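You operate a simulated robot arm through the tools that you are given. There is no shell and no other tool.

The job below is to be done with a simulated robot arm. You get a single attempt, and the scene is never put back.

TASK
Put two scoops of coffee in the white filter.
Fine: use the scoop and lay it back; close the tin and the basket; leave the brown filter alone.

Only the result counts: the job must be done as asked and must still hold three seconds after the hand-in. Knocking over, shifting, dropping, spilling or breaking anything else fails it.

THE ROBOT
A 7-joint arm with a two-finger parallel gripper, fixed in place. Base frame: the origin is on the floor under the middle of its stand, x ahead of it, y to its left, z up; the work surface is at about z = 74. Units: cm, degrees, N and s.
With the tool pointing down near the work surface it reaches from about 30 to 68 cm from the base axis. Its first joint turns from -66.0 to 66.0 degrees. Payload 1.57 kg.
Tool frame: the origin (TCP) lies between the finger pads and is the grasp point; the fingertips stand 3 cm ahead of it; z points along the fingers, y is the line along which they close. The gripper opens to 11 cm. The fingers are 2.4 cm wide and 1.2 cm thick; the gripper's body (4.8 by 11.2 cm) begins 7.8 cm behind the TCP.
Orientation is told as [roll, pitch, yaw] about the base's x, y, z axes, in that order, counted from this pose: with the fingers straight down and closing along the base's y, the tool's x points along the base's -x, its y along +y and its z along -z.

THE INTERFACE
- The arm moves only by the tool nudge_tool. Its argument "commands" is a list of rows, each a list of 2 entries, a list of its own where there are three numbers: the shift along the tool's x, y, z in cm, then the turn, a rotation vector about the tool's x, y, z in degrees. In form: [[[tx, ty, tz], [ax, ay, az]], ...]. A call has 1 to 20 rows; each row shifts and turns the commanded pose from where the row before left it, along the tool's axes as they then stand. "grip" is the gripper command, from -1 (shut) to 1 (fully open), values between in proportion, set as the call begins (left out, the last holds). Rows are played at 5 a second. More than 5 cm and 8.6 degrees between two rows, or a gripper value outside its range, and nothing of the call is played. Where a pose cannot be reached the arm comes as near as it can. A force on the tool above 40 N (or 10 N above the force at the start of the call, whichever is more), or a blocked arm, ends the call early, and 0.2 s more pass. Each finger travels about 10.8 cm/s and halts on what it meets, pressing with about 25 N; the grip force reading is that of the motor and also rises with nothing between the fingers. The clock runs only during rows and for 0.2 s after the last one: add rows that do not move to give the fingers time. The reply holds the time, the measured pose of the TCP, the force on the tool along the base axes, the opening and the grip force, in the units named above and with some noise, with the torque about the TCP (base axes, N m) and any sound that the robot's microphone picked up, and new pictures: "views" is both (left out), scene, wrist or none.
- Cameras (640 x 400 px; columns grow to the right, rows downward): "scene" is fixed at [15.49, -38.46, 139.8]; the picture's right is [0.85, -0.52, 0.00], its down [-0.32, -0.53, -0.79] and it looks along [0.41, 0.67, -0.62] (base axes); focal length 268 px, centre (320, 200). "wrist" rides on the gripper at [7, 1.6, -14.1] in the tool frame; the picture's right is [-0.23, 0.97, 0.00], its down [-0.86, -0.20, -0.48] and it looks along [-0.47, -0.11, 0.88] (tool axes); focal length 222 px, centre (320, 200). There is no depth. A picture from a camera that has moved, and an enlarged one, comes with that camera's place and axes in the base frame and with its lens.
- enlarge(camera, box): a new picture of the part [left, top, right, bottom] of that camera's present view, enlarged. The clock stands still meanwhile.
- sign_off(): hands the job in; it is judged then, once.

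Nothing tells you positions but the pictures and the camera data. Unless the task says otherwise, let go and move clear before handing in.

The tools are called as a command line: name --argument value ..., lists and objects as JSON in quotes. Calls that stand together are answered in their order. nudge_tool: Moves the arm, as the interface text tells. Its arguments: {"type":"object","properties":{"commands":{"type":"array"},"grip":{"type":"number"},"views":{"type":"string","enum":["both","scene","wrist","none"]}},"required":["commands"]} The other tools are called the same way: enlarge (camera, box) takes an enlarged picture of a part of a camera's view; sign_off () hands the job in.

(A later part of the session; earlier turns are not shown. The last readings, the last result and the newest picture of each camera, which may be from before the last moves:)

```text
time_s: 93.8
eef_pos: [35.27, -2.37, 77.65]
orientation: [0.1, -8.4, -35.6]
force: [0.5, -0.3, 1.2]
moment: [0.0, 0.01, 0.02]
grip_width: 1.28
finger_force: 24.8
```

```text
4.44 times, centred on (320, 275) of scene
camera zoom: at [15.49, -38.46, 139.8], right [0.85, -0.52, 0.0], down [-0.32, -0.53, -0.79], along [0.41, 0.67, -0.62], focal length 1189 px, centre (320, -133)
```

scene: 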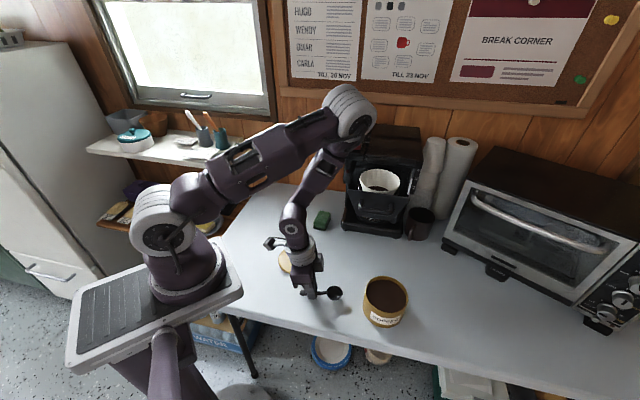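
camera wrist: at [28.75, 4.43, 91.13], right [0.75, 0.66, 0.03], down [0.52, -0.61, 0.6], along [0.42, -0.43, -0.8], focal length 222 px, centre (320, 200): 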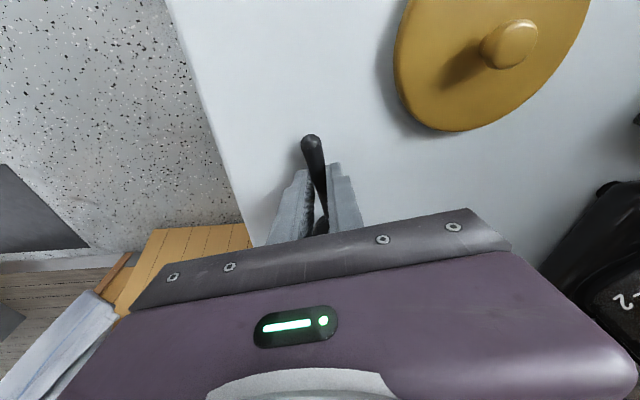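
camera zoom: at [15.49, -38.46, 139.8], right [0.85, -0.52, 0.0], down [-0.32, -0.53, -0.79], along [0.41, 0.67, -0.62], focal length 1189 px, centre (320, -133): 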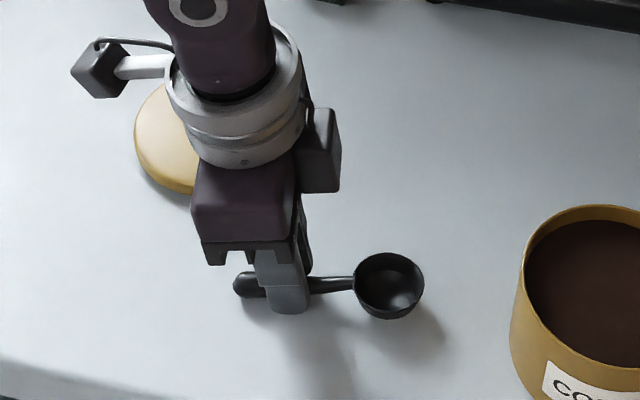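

nudge_tool --commands '[[[0.022, 0, 0.15], [0, 0, 0]], [[0, 0, 0], [0, 0, 0]]]' --views "none"

nudge_tool --commands '[[[0.015, 0, 0.1], [0, 0, 0]], [[0, 0, 0], [0, 0, 0]]]' --views "none"

enlarge --camera "scene" --box '[280, 230, 360, 320]'

```text
time_s: 94.4
eef_pos: [35.23, -2.26, 77.57]
orientation: [0.0, -8.5, -35.5]
force: [1.7, -1.2, 21.8]
moment: [-0.02, 0.03, 0.01]
grip_width: 1.3
finger_force: 25.5
```

```text
time_s: 95.0
eef_pos: [35.23, -2.27, 77.44]
orientation: [0.1, -8.4, -35.5]
force: [-0.1, -3.1, 22.2]
moment: [-0.15, -0.07, -0.05]
grip_width: 1.29
finger_force: 24.8
```

```text
4.44 times, centred on (320, 275) of scene
camera zoom: at [15.46, -38.46, 139.8], right [0.85, -0.52, 0.0], down [-0.32, -0.53, -0.79], along [0.41, 0.67, -0.62], focal length 1189 px, centre (320, -133)
```

zoom: 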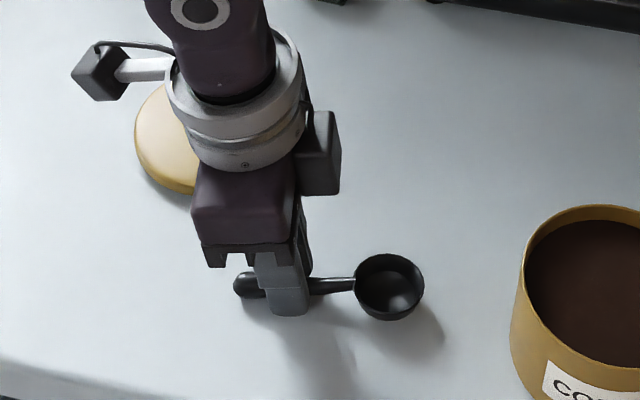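

The scoop is resting on the table at its original place. I'll relieve the pressure, open the fingers and withdraw upward.

nudge_tool --commands '[[[-0.015, 0, -0.12], [0, 0, 0]], [[0, 0, 0], [0, 0, 0]]]' --views "none"

nudge_tool --commands '[[[0, 0, 0], [0, 0, 0]], [[0, 0, 0], [0, 0, 0]], [[0, 0, -1.5], [0, 0, 0]], [[0, 0, -3], [0, 0, 0]], [[0, 0, -4], [0, 0, 0]], [[0, 0, -4.5], [0, 0, 0]], [[0, 0, 0], [0, 0, 0]]]' --grip -0.3 --views "both"

enlarge --camera "scene" --box '[280, 230, 440, 340]'

```text
time_s: 95.6
eef_pos: [35.22, -2.28, 77.58]
orientation: [0.0, -8.2, -35.5]
force: [-0.3, 0.6, -0.2]
moment: [-0.01, -0.01, -0.01]
grip_width: 1.3
finger_force: 24.8
```

```text
time_s: 97.2
eef_pos: [33.62, -0.87, 90.28]
orientation: [0.1, -8.4, -35.6]
force: [0.6, -0.4, -0.3]
moment: [0.02, -0.04, 0.06]
grip_width: 3.85
finger_force: 0.1
camera wrist: at [27.19, 5.68, 103.35], right [0.75, 0.66, 0.04], down [0.52, -0.61, 0.6], along [0.42, -0.43, -0.8], focal length 222 px, centre (320, 200)
```

scene: 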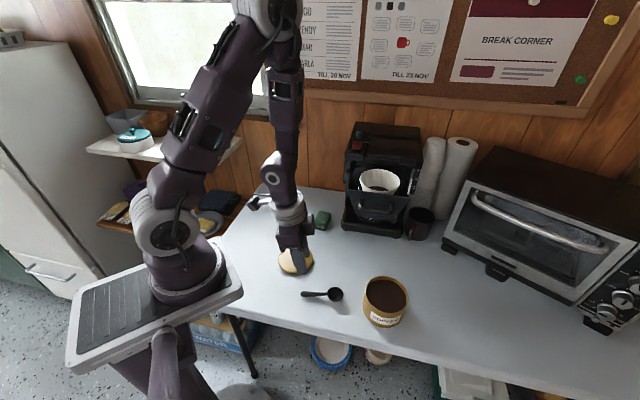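
wrist: 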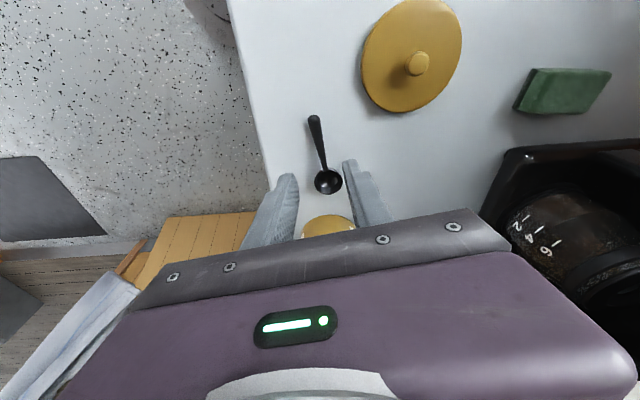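

```text
3.64 times, centred on (360, 285) of scene
camera zoom: at [15.49, -38.46, 139.8], right [0.85, -0.52, 0.0], down [-0.32, -0.53, -0.79], along [0.41, 0.67, -0.62], focal length 973 px, centre (174, -109)
```

zoom: 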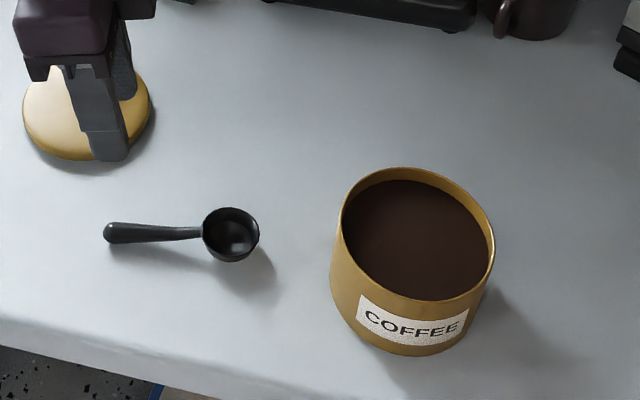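

The scoop lies exactly where it was. Next is the lid at (37.9, 9.85): I'll straighten the tool, turn to yaw 45° and hover above its knob.

nudge_tool --commands '[[[0, 0, 0], [0, 8.4, 0]], [[0.913, 3.74, -0.67], [0, 0, 0]], [[0.913, 3.74, -0.67], [0, 0, 0]], [[0.913, 3.74, -0.67], [0, 0, 0]], [[0, 0, 0], [0, 0, -8.06]], [[0, 0, 0], [0, 0, -8.06]], [[0, 0, 0], [0, 0, -8.06]], [[0, 0, 0], [0, 0, -8.06]], [[0, 0, 0], [0, 0, -8.06]], [[0, 0, 0], [0, 0, -8.06]], [[0, 0, 0], [0, 0, -8.06]], [[0, 0, 0], [0, 0, -8.06]], [[0, 0, 0], [0, 0, -8.06]], [[0, 0, 0], [0, 0, -8.06]], [[0, 0, 0], [0, 0, 0]]]' --grip 0 --views "both"

enlarge --camera "wrist" --box '[220, 70, 420, 220]'

```text
time_s: 100.4
eef_pos: [38.0, 9.5, 92.46]
orientation: [0.0, -0.1, 45.2]
force: [-0.8, -0.1, 0.1]
moment: [-0.01, -0.02, -0.02]
grip_width: 5.52
finger_force: 0.1
camera wrist: at [31.93, 5.79, 106.53], right [-0.53, 0.85, 0.0], down [0.74, 0.47, 0.48], along [0.41, 0.26, -0.88], focal length 222 px, centre (320, 200)
```

scene: 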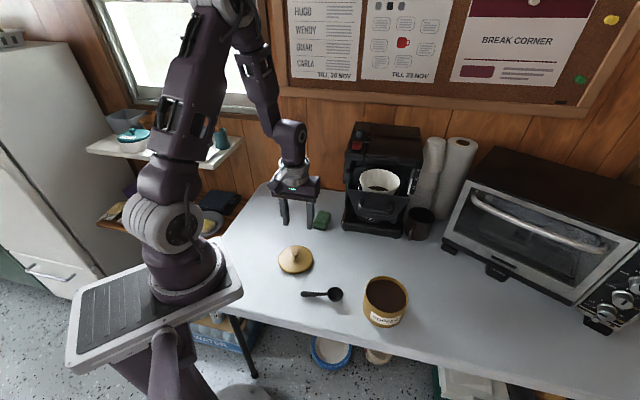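
wrist: 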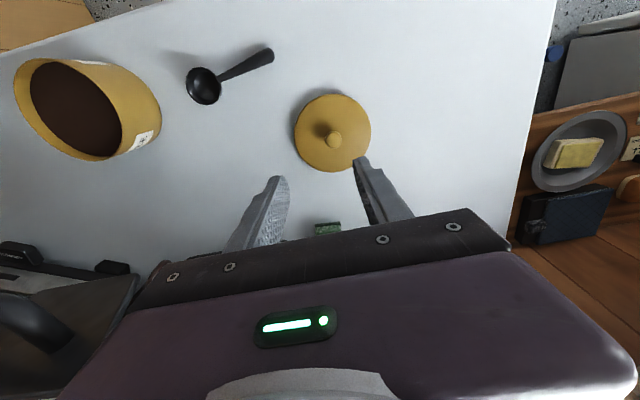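

```text
2.67 times, centred on (320, 145) of wrist
camera zoom: at [31.93, 5.79, 106.53], right [-0.53, 0.85, 0.0], down [0.74, 0.47, 0.48], along [0.41, 0.26, -0.88], focal length 592 px, centre (320, 347)
```

zoom: 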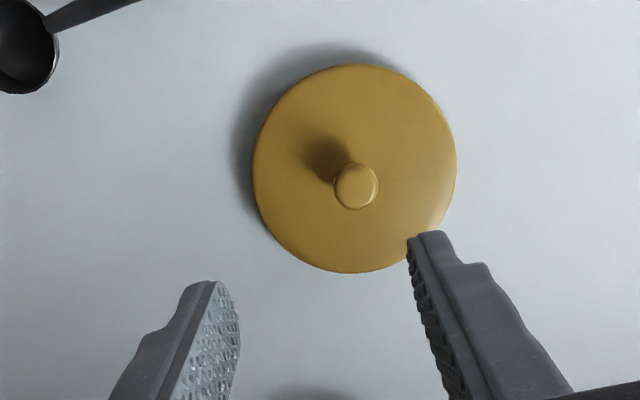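

The lid shifted about 1.5 cm when I released it: pressing fingertips dragged it, so I'll avoid pressing on release. The knob is now at about (37.1, 11.1); I'll re-centre and descend partway.

nudge_tool --commands '[[[-0.4, 1.71, 0], [0, 0, 0]], [[0, 0, 4], [0, 0, 0]], [[0, 0, 4], [0, 0, 0]], [[0, 0, 0], [0, 0, 0]]]' --views "both"

enlarge --camera "wrist" --box '[220, 70, 420, 220]'

enlarge --camera "scene" --box '[260, 200, 340, 290]'

```text
time_s: 101.4
eef_pos: [37.2, 11.04, 84.32]
orientation: [-0.1, -0.2, 45.1]
force: [-0.3, -0.3, 0.2]
moment: [0.0, 0.01, 0.01]
grip_width: 5.51
finger_force: 0.1
camera wrist: at [31.06, 7.27, 98.57], right [-0.53, 0.85, 0.0], down [0.74, 0.46, 0.48], along [0.41, 0.25, -0.88], focal length 222 px, centre (320, 200)
```

scene: 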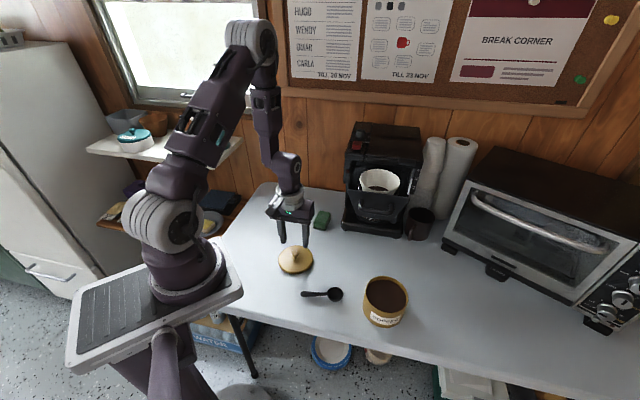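
wrist: 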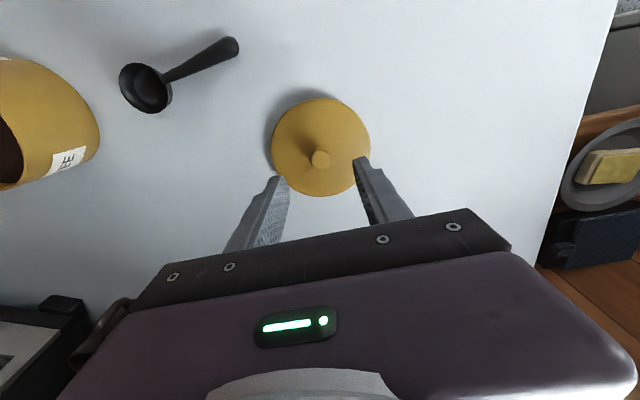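

```text
2.67 times, centred on (320, 145) of wrist
camera zoom: at [31.06, 7.27, 98.57], right [-0.53, 0.85, 0.0], down [0.74, 0.46, 0.48], along [0.41, 0.25, -0.88], focal length 592 px, centre (320, 347)
```

zoom: 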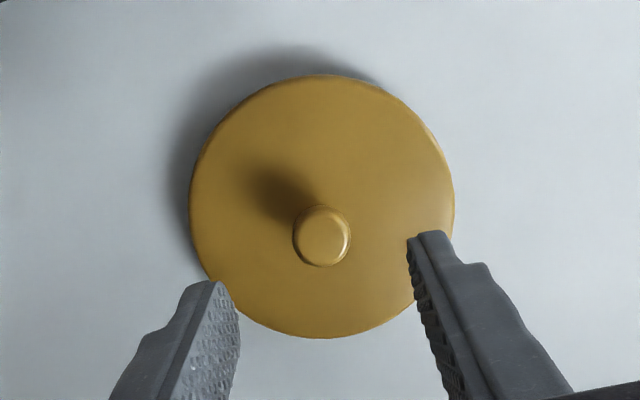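

```text
4.44 times, centred on (300, 245) of scene
camera zoom: at [15.49, -38.46, 139.8], right [0.85, -0.52, 0.0], down [-0.32, -0.53, -0.79], along [0.41, 0.67, -0.62], focal length 1189 px, centre (409, 0)
```

zoom: 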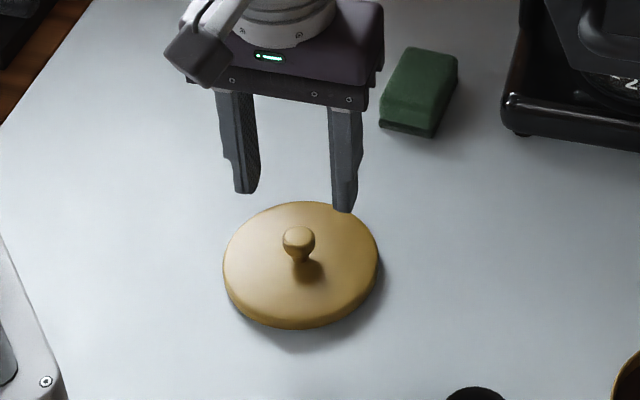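

The knob is centred between the fingers. Going down so the fingertips stay about 0.4 cm above the lid, then closing.

nudge_tool --commands '[[[0.1, 0, 2.7], [0, 0, 0]], [[0, 0, 2.75], [0, 0, 0]], [[0, 0, 0], [0, 0, 0]]]' --grip -0.2 --views "none"

enlarge --camera "scene" --box '[270, 220, 330, 290]'

```text
time_s: 102.2
eef_pos: [37.01, 10.97, 79.04]
orientation: [0.1, -0.1, 45.1]
force: [1.0, -0.7, -0.9]
moment: [0.02, -0.03, 0.02]
grip_width: 4.39
finger_force: 0.0
```

```text
5.71 times, centred on (300, 255) of scene
camera zoom: at [15.49, -38.46, 139.8], right [0.85, -0.52, 0.0], down [-0.32, -0.53, -0.79], along [0.41, 0.67, -0.62], focal length 1529 px, centre (434, -114)
```

zoom: 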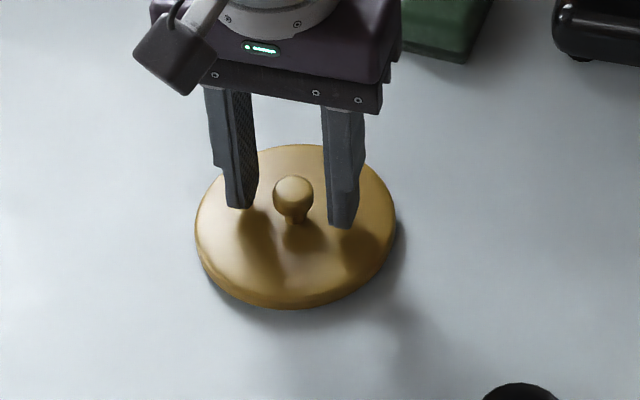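

nudge_tool --commands '[[[0, 0, 0.2], [0, 0, 0]], [[0, 0, 0], [0, 0, 0]]]' --views "none"

nudge_tool --commands '[[[0, 0, 0], [0, 0, 0]], [[0, 0, 0], [0, 0, 0]], [[0, 0, 0], [0, 0, 0]]]' --grip -1 --views "scene"

enlarge --camera "scene" --box '[270, 220, 330, 290]'

```text
time_s: 102.8
eef_pos: [36.91, 11.07, 78.7]
orientation: [0.1, -0.1, 45.1]
force: [0.2, 0.0, 0.0]
moment: [-0.01, -0.01, -0.02]
grip_width: 4.42
finger_force: 0.1
```

```text
time_s: 103.6
eef_pos: [37.08, 10.96, 78.79]
orientation: [0.1, -0.1, 45.1]
force: [0.0, -0.4, -0.2]
moment: [0.01, -0.01, -0.02]
grip_width: 2.06
finger_force: 24.8
```

scene: 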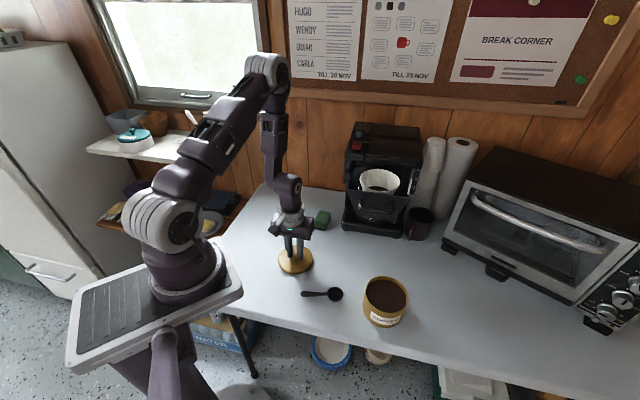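

```text
5.71 times, centred on (300, 255) of scene
camera zoom: at [15.49, -38.46, 139.8], right [0.85, -0.52, 0.0], down [-0.32, -0.53, -0.79], along [0.41, 0.67, -0.62], focal length 1529 px, centre (434, -114)
```

zoom: 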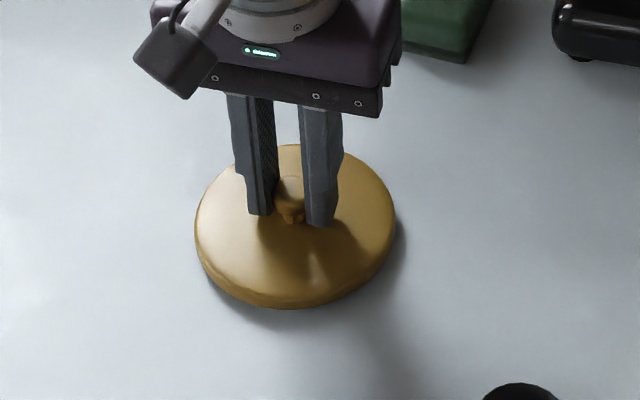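

The knob is gripped cleanly (2.06 cm). Lifting the lid and carrying it back over the tin along the earlier path.

nudge_tool --commands '[[[0, 0, -2], [0, 0, 0]], [[0, 0, -4.5], [0, 0, 0]], [[0, 0, -4.5], [0, 0, 0]], [[0, 0, -4.5], [0, 0, 0]], [[2.83, -3.67, 0], [0, 0, 0]], [[2.83, -3.67, 0], [0, 0, 0]], [[2.83, -3.67, 0], [0, 0, 0]], [[2.83, -3.67, 0], [0, 0, 0]], [[2.83, -3.67, 0], [0, 0, 0]], [[-2.1, -4.245, 0], [0, 0, 0]], [[-2.1, -4.245, 0], [0, 0, 0]], [[0, 0, 0], [0, 0, 0]]]' --views "both"

enlarge --camera "scene" --box '[330, 200, 440, 340]'

enlarge --camera "wrist" --box '[220, 70, 420, 240]'

```text
time_s: 106.2
eef_pos: [49.04, -15.04, 94.44]
orientation: [0.1, 0.0, 45.1]
force: [0.2, -0.2, -1.0]
moment: [0.02, 0.01, 0.02]
grip_width: 2.04
finger_force: 25.3
camera wrist: at [42.88, -18.77, 108.53], right [-0.53, 0.85, 0.0], down [0.74, 0.46, 0.48], along [0.41, 0.25, -0.88], focal length 222 px, centre (320, 200)
```

scene: 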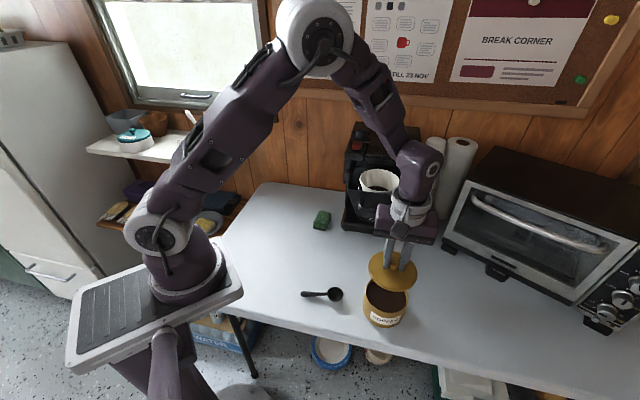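
wrist: 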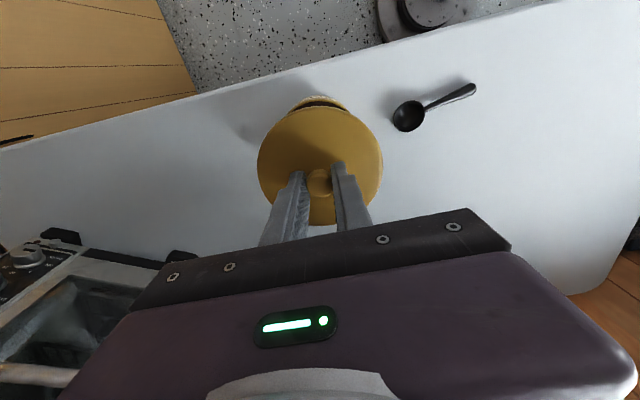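

```text
2.86 times, centred on (385, 270) of scene
camera zoom: at [15.49, -38.46, 139.79], right [0.85, -0.52, 0.0], down [-0.32, -0.53, -0.79], along [0.41, 0.67, -0.62], focal length 764 px, centre (134, 0)
```

zoom: 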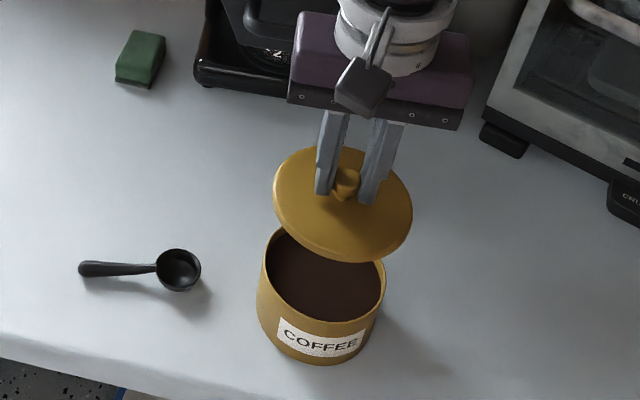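

```text
2.35 times, centred on (320, 155) of wrist
camera zoom: at [42.88, -18.77, 108.53], right [-0.53, 0.85, 0.0], down [0.74, 0.46, 0.48], along [0.41, 0.25, -0.88], focal length 523 px, centre (320, 306)
```

zoom: 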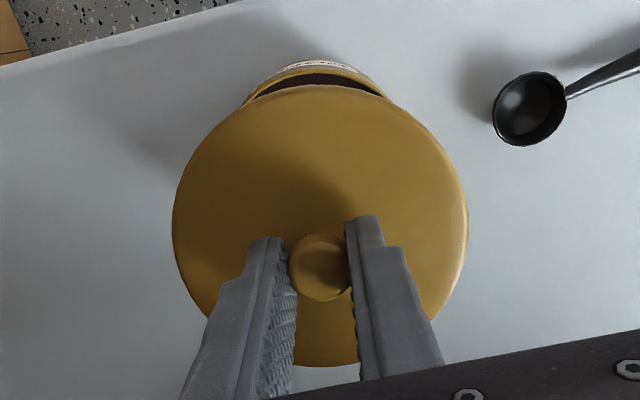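

The lid sits in the fingers just as when it was removed. Before lowering, I'll compare the tin's position with the earlier picture.

enlarge --camera "scene" --box '[340, 240, 440, 340]'

```text
4.00 times, centred on (390, 290) of scene
camera zoom: at [15.49, -38.46, 139.79], right [0.85, -0.52, 0.0], down [-0.32, -0.53, -0.79], along [0.41, 0.67, -0.62], focal length 1070 px, centre (40, -160)
```

zoom: 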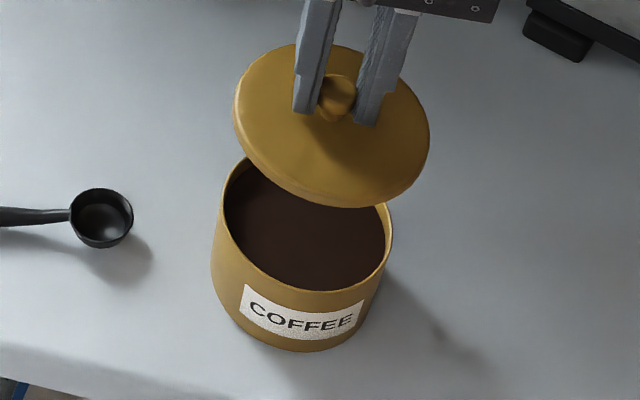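

The tin has not moved at all. Lowering the lid to just above the rim.

nudge_tool --commands '[[[0, 0, 2.3], [0, 0, 0]], [[0, 0, 2.3], [0, 0, 0]], [[0, 0, 2.0], [0, 0, 0]], [[0, 0, 0], [0, 0, 0]]]' --views "both"

enlarge --camera "scene" --box '[340, 240, 440, 340]'

enlarge --camera "wrist" --box '[220, 70, 420, 240]'

```text
time_s: 107.2
eef_pos: [49.05, -14.93, 87.57]
orientation: [0.0, -0.1, 45.1]
force: [0.3, -0.7, 0.4]
moment: [0.0, 0.01, -0.01]
grip_width: 2.02
finger_force: 25.0
camera wrist: at [42.97, -18.84, 101.76], right [-0.53, 0.85, 0.0], down [0.74, 0.46, 0.48], along [0.41, 0.25, -0.88], focal length 222 px, centre (320, 200)
```

scene: 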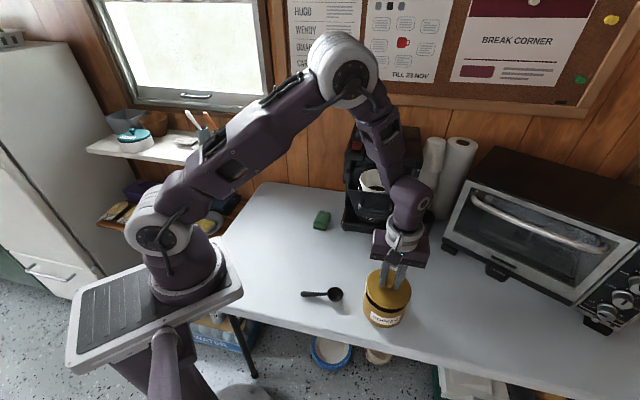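
wrist: 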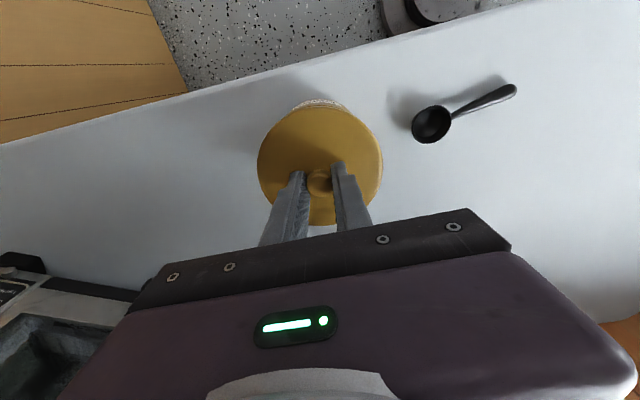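

```text
4.00 times, centred on (390, 290) of scene
camera zoom: at [15.49, -38.46, 139.79], right [0.85, -0.52, 0.0], down [-0.32, -0.53, -0.79], along [0.41, 0.67, -0.62], focal length 1070 px, centre (40, -160)
```

zoom: 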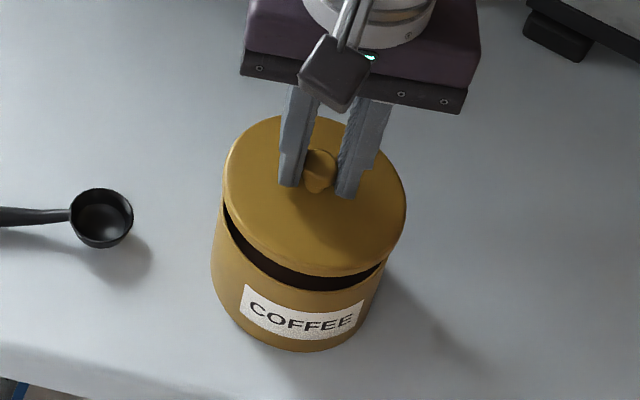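

```text
2.35 times, centred on (320, 155) of wrist
camera zoom: at [42.97, -18.84, 101.76], right [-0.53, 0.85, 0.0], down [0.74, 0.46, 0.48], along [0.41, 0.25, -0.88], focal length 523 px, centre (320, 306)
```

zoom: 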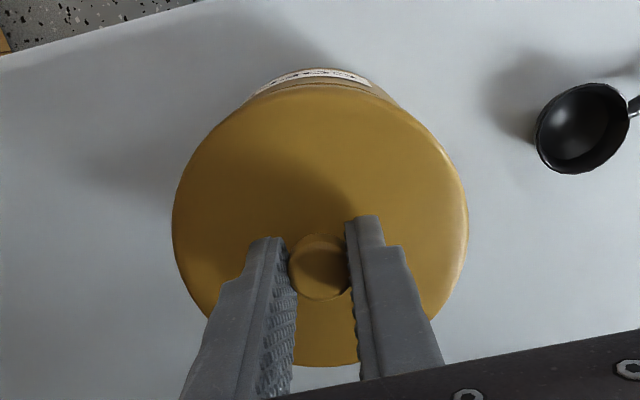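

Aligned over the tin. Lowering in small steps while watching the force and listening for the snap.

nudge_tool --commands '[[[0, 0, 0.4], [0, 0, 0]], [[0, 0, 0.4], [0, 0, 0]], [[0, 0, 0.4], [0, 0, 0]], [[0, 0, 0], [0, 0, 0]]]' --views "none"

nudge_tool --commands '[[[0, 0, 0.3], [0, 0, 0]], [[0, 0, 0], [0, 0, 0]]]' --views "scene"

enlarge --camera "scene" --box '[340, 240, 440, 340]'

```text
time_s: 108.2
eef_pos: [49.11, -15.05, 86.39]
orientation: [-0.1, -0.1, 45.1]
force: [0.4, 1.2, 0.0]
moment: [0.0, -0.02, 0.0]
grip_width: 2.02
finger_force: 24.6
```

```text
time_s: 108.8
eef_pos: [48.92, -15.16, 86.14]
orientation: [-0.1, -0.1, 45.1]
force: [-0.9, -0.5, -0.5]
moment: [0.02, -0.01, 0.01]
grip_width: 2.02
finger_force: 25.0
```

scene: 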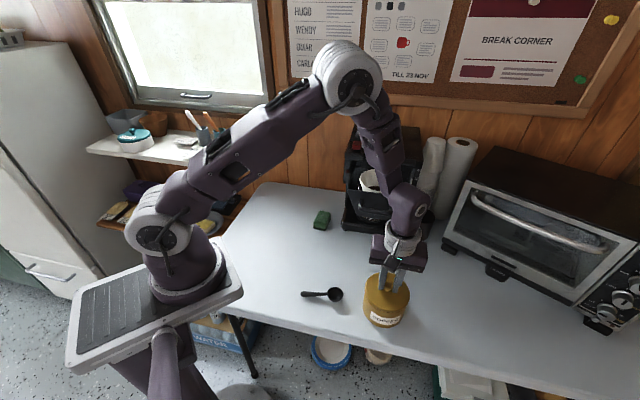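

```text
4.00 times, centred on (390, 290) of scene
camera zoom: at [15.49, -38.46, 139.79], right [0.85, -0.52, 0.0], down [-0.32, -0.53, -0.79], along [0.41, 0.67, -0.62], focal length 1070 px, centre (40, -160)
```

zoom: 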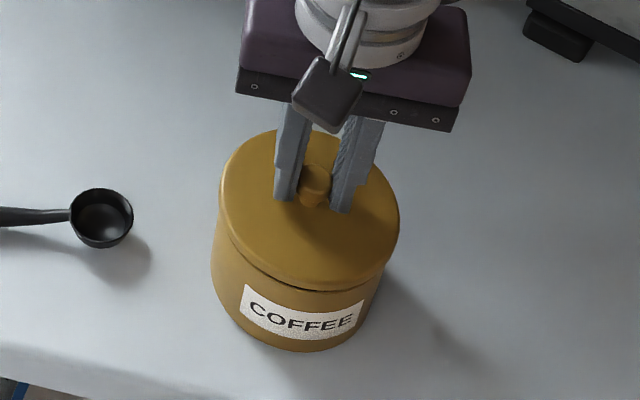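

nudge_tool --commands '[[[0, 0, 0.3], [0, 0, 0]], [[0, 0, 0], [0, 0, 0]]]' --views "none"

nudge_tool --commands '[[[0, 0, 0.2], [0, 0, 0]], [[0, 0, 0], [0, 0, 0]]]' --views "none"

enlarge --camera "scene" --box '[340, 240, 440, 340]'

```text
time_s: 109.4
eef_pos: [48.87, -15.01, 85.85]
orientation: [0.0, -0.2, 45.1]
force: [-0.4, -0.2, -0.5]
moment: [-0.02, 0.05, -0.01]
grip_width: 2.06
finger_force: 25.0
```

```text
time_s: 110.0
eef_pos: [48.97, -14.81, 85.71]
orientation: [0.0, -0.1, 45.1]
force: [0.0, -0.4, -0.6]
moment: [-0.02, -0.03, 0.03]
grip_width: 2.02
finger_force: 24.7
```

```text
4.00 times, centred on (390, 290) of scene
camera zoom: at [15.49, -38.46, 139.79], right [0.85, -0.52, 0.0], down [-0.32, -0.53, -0.79], along [0.41, 0.67, -0.62], focal length 1070 px, centre (40, -160)
```

zoom: 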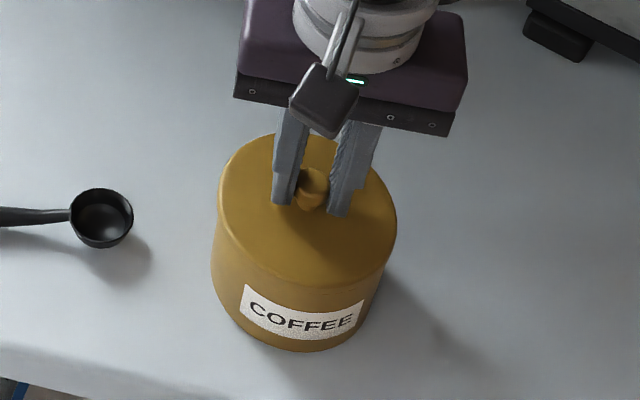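

nudge_tool --commands '[[[0, 0, 0.2], [0, 0, 0]], [[0, 0, 0], [0, 0, 0]]]' --views "none"

nudge_tool --commands '[[[0, 0, 0.15], [0, 0, 0]], [[0, 0, 0], [0, 0, 0]]]' --views "none"

```text
time_s: 110.6
eef_pos: [49.06, -15.13, 85.53]
orientation: [0.0, -0.1, 45.2]
force: [-0.6, -3.1, 10.1]
moment: [-0.09, 0.04, -0.09]
grip_width: 2.0
finger_force: 25.0
heard: snap
```

```text
time_s: 111.2
eef_pos: [48.97, -15.07, 85.27]
orientation: [-0.3, -0.2, 45.1]
force: [-0.5, -6.4, 32.9]
moment: [-0.1, 0.03, -0.14]
grip_width: 2.0
finger_force: 25.2
```

The snap was heard: the lid is on. I'll relieve the pressure fully before opening the fingers slightly.

nudge_tool --commands '[[[0, 0, -0.2], [0, 0, 0]], [[0, 0, 0], [0, 0, 0]]]' --views "none"

```text
time_s: 111.8
eef_pos: [48.98, -14.92, 85.47]
orientation: [0.2, 0.0, 45.1]
force: [0.4, -0.1, 0.3]
moment: [-0.02, 0.02, 0.0]
grip_width: 2.02
finger_force: 25.4
heard: snap
```

A second snap came as I eased up, so the lid probably popped loose again with the grip's pull. I'll press it down once more and this time open the fingers while it is down.

nudge_tool --commands '[[[0, 0, 0.15], [0, 0, 0]], [[0, 0, 0], [0, 0, 0]]]' --views "scene"

enlarge --camera "scene" --box '[350, 250, 420, 330]'

```text
time_s: 112.4
eef_pos: [49.03, -14.89, 85.3]
orientation: [0.1, -0.1, 45.1]
force: [0.0, 1.3, -0.3]
moment: [-0.03, 0.05, 0.01]
grip_width: 2.01
finger_force: 24.9
```

scene: 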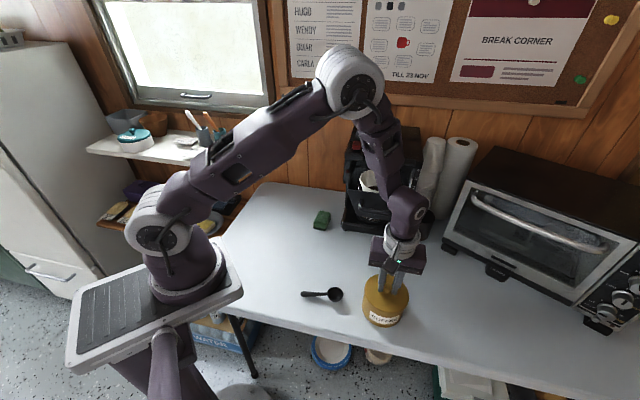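

```text
5.00 times, centred on (385, 290) of scene
camera zoom: at [15.49, -38.46, 139.79], right [0.85, -0.52, 0.0], down [-0.32, -0.53, -0.79], along [0.41, 0.67, -0.62], focal length 1338 px, centre (-5, -250)
```

zoom: 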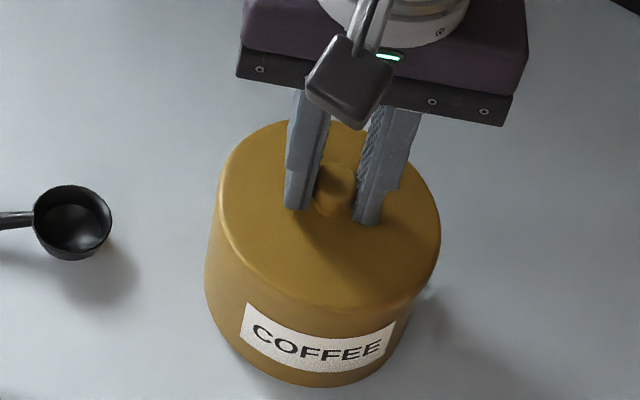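

nudge_tool --commands '[[[0, 0, 0.12], [0, 0, 0]], [[0, 0, 0], [0, 0, 0]]]' --views "none"

```text
time_s: 113.0
eef_pos: [49.03, -15.06, 85.28]
orientation: [-0.1, -0.1, 45.1]
force: [-6.9, 3.0, 31.0]
moment: [0.07, 0.16, -0.1]
grip_width: 2.01
finger_force: 25.5
```

nudge_tool --commands '[[[0, 0, 0.06], [0, 0, 0]], [[0, 0, 0], [0, 0, 0]]]' --views "scene"

enlarge --camera "scene" --box '[350, 250, 420, 330]'

```text
time_s: 113.6
eef_pos: [49.0, -14.96, 85.22]
orientation: [-0.1, -0.1, 45.1]
force: [-5.7, 0.9, 32.3]
moment: [0.01, 0.13, -0.12]
grip_width: 2.0
finger_force: 25.3
```

scene: 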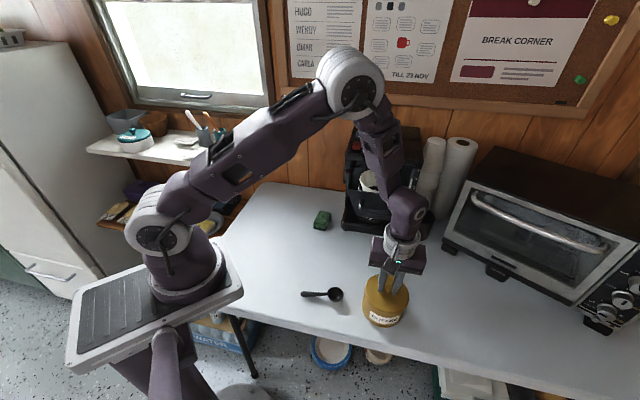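

```text
5.00 times, centred on (385, 290) of scene
camera zoom: at [15.43, -38.44, 139.81], right [0.85, -0.52, 0.0], down [-0.32, -0.53, -0.79], along [0.41, 0.67, -0.62], focal length 1338 px, centre (-5, -250)
```

zoom: 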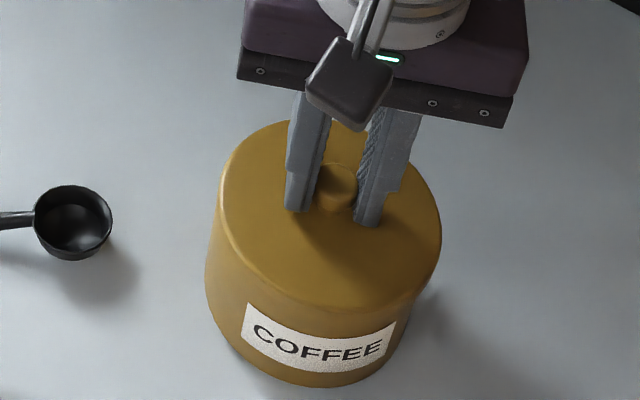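

I'll compare the lid's height with the original closed picture using the same framing.

enlarge --camera "scene" --box '[340, 220, 440, 340]'

enlarge --camera "scene" --box '[360, 285, 412, 330]'

enlarge --camera "wrist" --box '[220, 70, 420, 240]'

```text
3.33 times, centred on (390, 280) of scene
camera zoom: at [15.43, -38.44, 139.81], right [0.85, -0.52, 0.0], down [-0.32, -0.53, -0.79], along [0.41, 0.67, -0.62], focal length 892 px, centre (87, -67)
```

zoom: 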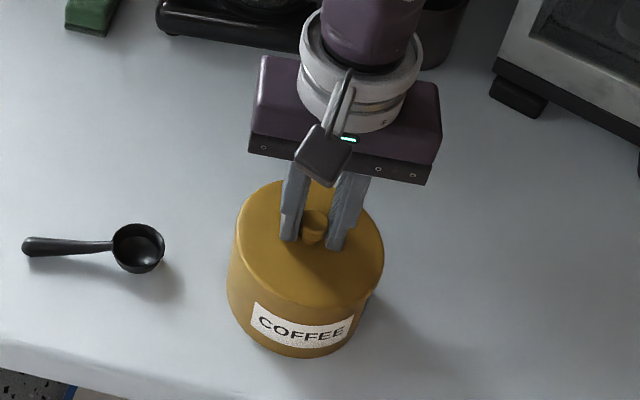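

```text
8.89 times, centred on (386, 308) of scene
camera zoom: at [15.43, -38.44, 139.81], right [0.85, -0.52, 0.0], down [-0.32, -0.53, -0.79], along [0.41, 0.67, -0.62], focal length 2378 px, centre (-267, -756)
```

zoom: 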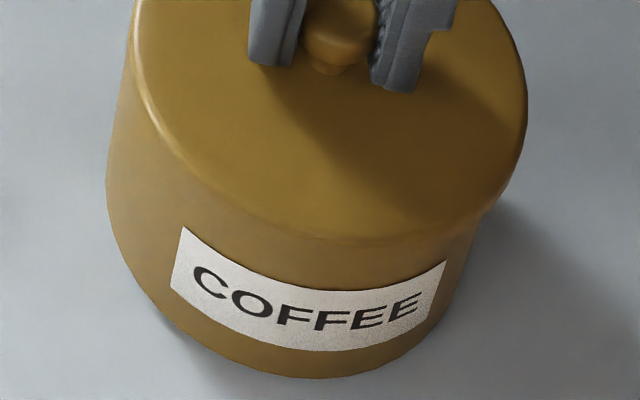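

```text
2.35 times, centred on (320, 155) of wrist
camera zoom: at [42.9, -18.73, 99.37], right [-0.53, 0.85, 0.0], down [0.74, 0.46, 0.48], along [0.41, 0.25, -0.88], focal length 523 px, centre (320, 306)
```

zoom: 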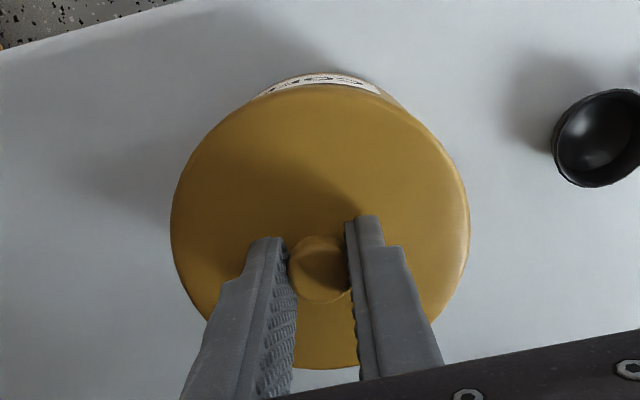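

The lid looks seated at the same height as originally, with no gap. I'll ease the press only slightly (without pulling), then open the fingers so the lid isn't lifted.

nudge_tool --commands '[[[0, 0, -0.07], [0, 0, 0]]]' --views "none"

```text
time_s: 114.0
eef_pos: [48.92, -14.85, 85.22]
orientation: [0.0, 0.0, 45.0]
force: [-1.6, -1.9, 19.7]
moment: [-0.04, 0.01, -0.07]
grip_width: 2.02
finger_force: 25.3
```

nudge_tool --commands '[[[0, 0, -0.04], [0, 0, 0]]]' --views "none"

```text
time_s: 114.4
eef_pos: [48.93, -14.88, 85.17]
orientation: [0.1, -0.1, 45.2]
force: [-0.2, -0.3, 2.7]
moment: [-0.03, -0.06, -0.04]
grip_width: 2.03
finger_force: 25.2
```

The press is nearly zero and there was no snap. Opening the fingers a little now.

nudge_tool --commands '[[[0, 0, 0], [0, 0, 0]], [[0, 0, 0], [0, 0, 0]]]' --grip -0.45 --views "both"

enlarge --camera "scene" --box '[340, 220, 440, 340]'

enlarge --camera "wrist" --box '[220, 70, 420, 240]'

```text
time_s: 115.0
eef_pos: [49.08, -15.05, 85.24]
orientation: [0.0, -0.1, 45.0]
force: [0.1, -0.7, 0.1]
moment: [0.04, 0.02, 0.01]
grip_width: 3.03
finger_force: 0.0
heard: snap
camera wrist: at [42.95, -18.76, 99.42], right [-0.53, 0.85, 0.0], down [0.74, 0.46, 0.48], along [0.41, 0.25, -0.88], focal length 222 px, centre (320, 200)
```

scene: 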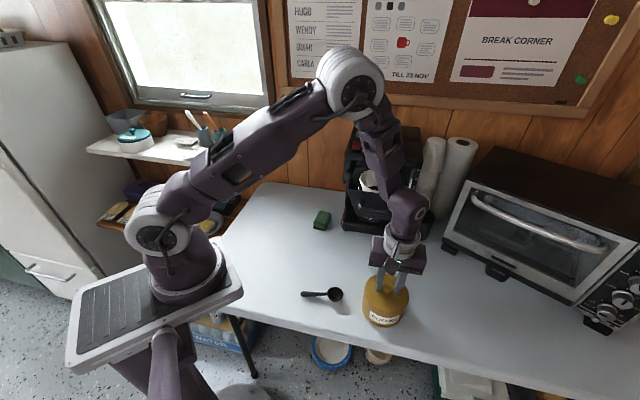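
wrist: 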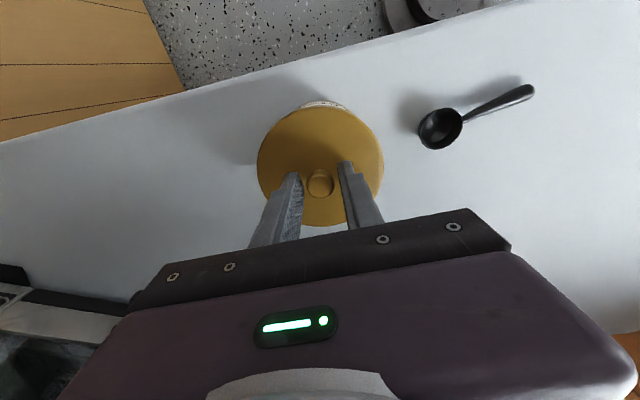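

```text
3.33 times, centred on (390, 280) of scene
camera zoom: at [15.49, -38.46, 139.8], right [0.85, -0.52, 0.0], down [-0.32, -0.53, -0.79], along [0.41, 0.67, -0.62], focal length 892 px, centre (87, -67)
```

zoom: 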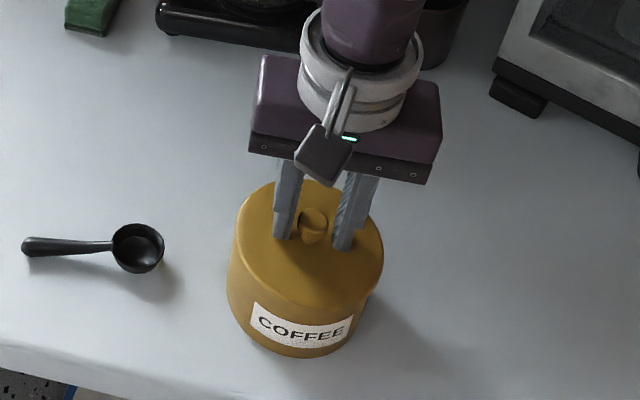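

```text
2.35 times, centred on (320, 155) of wrist
camera zoom: at [42.95, -18.76, 99.42], right [-0.53, 0.85, 0.0], down [0.74, 0.46, 0.48], along [0.41, 0.25, -0.88], focal length 523 px, centre (320, 306)
```

zoom: 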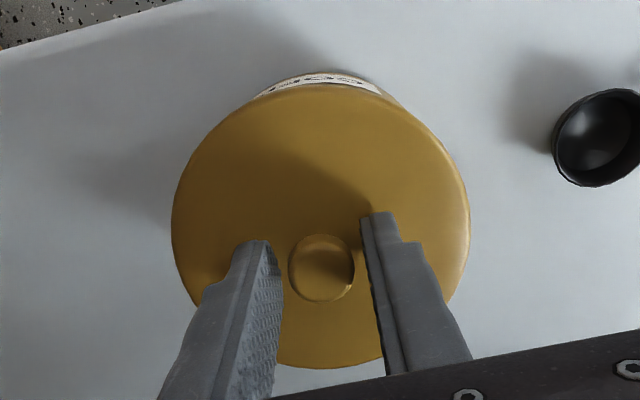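

A snap came as the fingers let go, which by sequence (closed, opened, closed) should mean the lid latched. I'll rise clear, close the fingers and press gently on the knob's top to confirm.

nudge_tool --commands '[[[0, 0, -1], [0, 0, 0]], [[0, 0, -2], [0, 0, 0]], [[0, 0, -2], [0, 0, 0]], [[0, 0, 0], [0, 0, 0]]]' --views "scene"

enlarge --camera "scene" --box '[350, 250, 420, 330]'

```text
time_s: 116.0
eef_pos: [49.02, -15.07, 90.18]
orientation: [0.0, 0.0, 45.1]
force: [0.5, -0.1, 0.4]
moment: [0.02, 0.03, 0.0]
grip_width: 3.02
finger_force: 0.1
```

scene: 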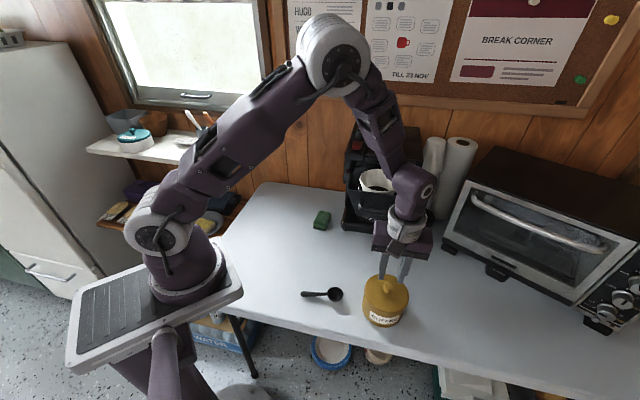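

```text
5.00 times, centred on (385, 290) of scene
camera zoom: at [15.49, -38.46, 139.8], right [0.85, -0.52, 0.0], down [-0.32, -0.53, -0.79], along [0.41, 0.67, -0.62], focal length 1338 px, centre (-5, -250)
```

zoom: 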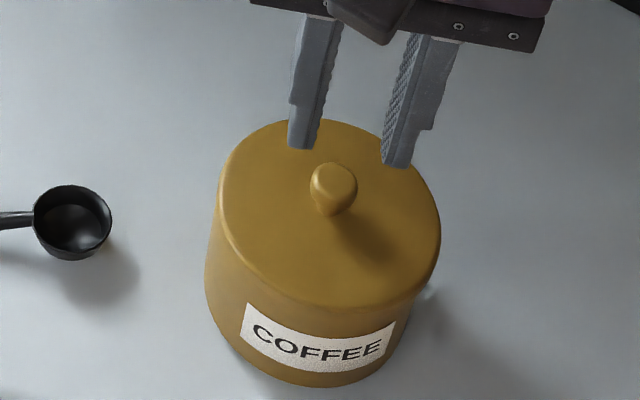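

enlarge --camera "scene" --box '[340, 240, 440, 340]'

```text
4.00 times, centred on (390, 290) of scene
camera zoom: at [15.49, -38.46, 139.8], right [0.85, -0.52, 0.0], down [-0.32, -0.53, -0.79], along [0.41, 0.67, -0.62], focal length 1070 px, centre (40, -160)
```

zoom: 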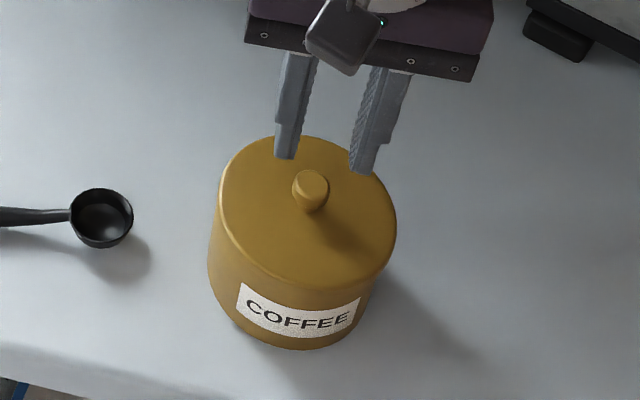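

The lid is on properly; the tin moved only about 0.25 cm. I'll close the fingers and press lightly on the knob to verify the latch.

nudge_tool --commands '[[[0, 0, 0], [0, 0, 0]], [[0, 0, 0], [0, 0, 0]], [[0, 0, 1.5], [0, 0, 0]], [[0, 0, 0.7], [0, 0, 0]], [[0, 0, 0], [0, 0, 0]]]' --grip -1 --views "none"

nudge_tool --commands '[[[0, 0, 0.3], [0, 0, 0]], [[0, 0, 0.3], [0, 0, 0]], [[0, 0, 0.2], [0, 0, 0]], [[0, 0, 0], [0, 0, 0]]]' --views "scene"

enlarge --camera "scene" --box '[350, 250, 420, 330]'

```text
time_s: 117.2
eef_pos: [49.01, -15.07, 87.91]
orientation: [0.1, -0.1, 45.1]
force: [0.7, 0.1, 1.2]
moment: [-0.02, 0.02, -0.02]
grip_width: 0.0
finger_force: 21.7
```

```text
time_s: 118.2
eef_pos: [49.01, -15.1, 87.21]
orientation: [0.0, -0.1, 45.1]
force: [-0.7, 1.1, 5.9]
moment: [0.06, 0.04, 0.0]
grip_width: 0.0
finger_force: 21.4
```

scene: 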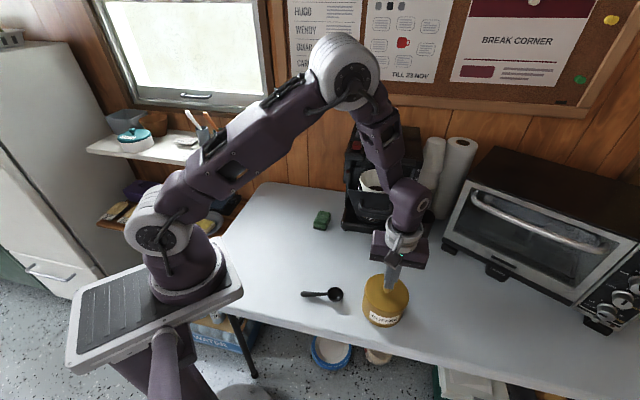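

```text
5.00 times, centred on (385, 290) of scene
camera zoom: at [15.48, -38.45, 139.8], right [0.85, -0.52, 0.0], down [-0.32, -0.53, -0.79], along [0.41, 0.67, -0.62], focal length 1338 px, centre (-5, -250)
```

zoom: 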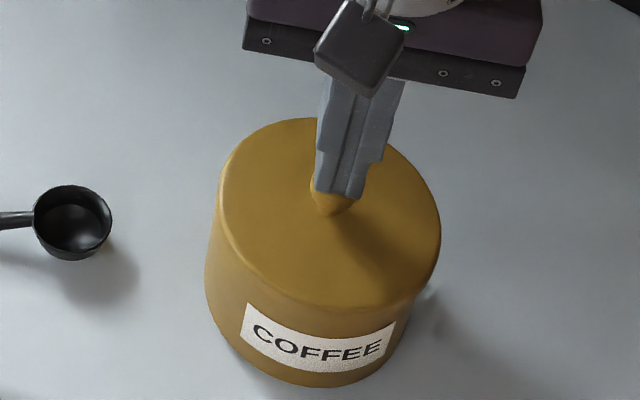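

nudge_tool --commands '[[[0, 0, 0.1], [0, 0, 0]], [[0, 0, 0], [0, 0, 0]]]' --views "none"

nudge_tool --commands '[[[0, 0, 0.08], [0, 0, 0]], [[0, 0, 0], [0, 0, 0]]]' --views "none"

```text
time_s: 118.8
eef_pos: [49.06, -15.14, 87.24]
orientation: [-0.1, 0.0, 45.1]
force: [-6.1, 4.4, 35.5]
moment: [0.11, 0.17, 0.01]
grip_width: 0.0
finger_force: 20.8
```

```text
time_s: 119.2
eef_pos: [48.9, -15.09, 87.19]
orientation: [-0.1, 0.0, 45.0]
force: [-6.3, 3.5, 17.5]
moment: [0.11, 0.16, 0.0]
grip_width: 0.0
finger_force: 21.0
stopped in row 1: the force on the tool passed its limit at 50 N (the readings are from after the stop); the commanded pose is now the measured one
```

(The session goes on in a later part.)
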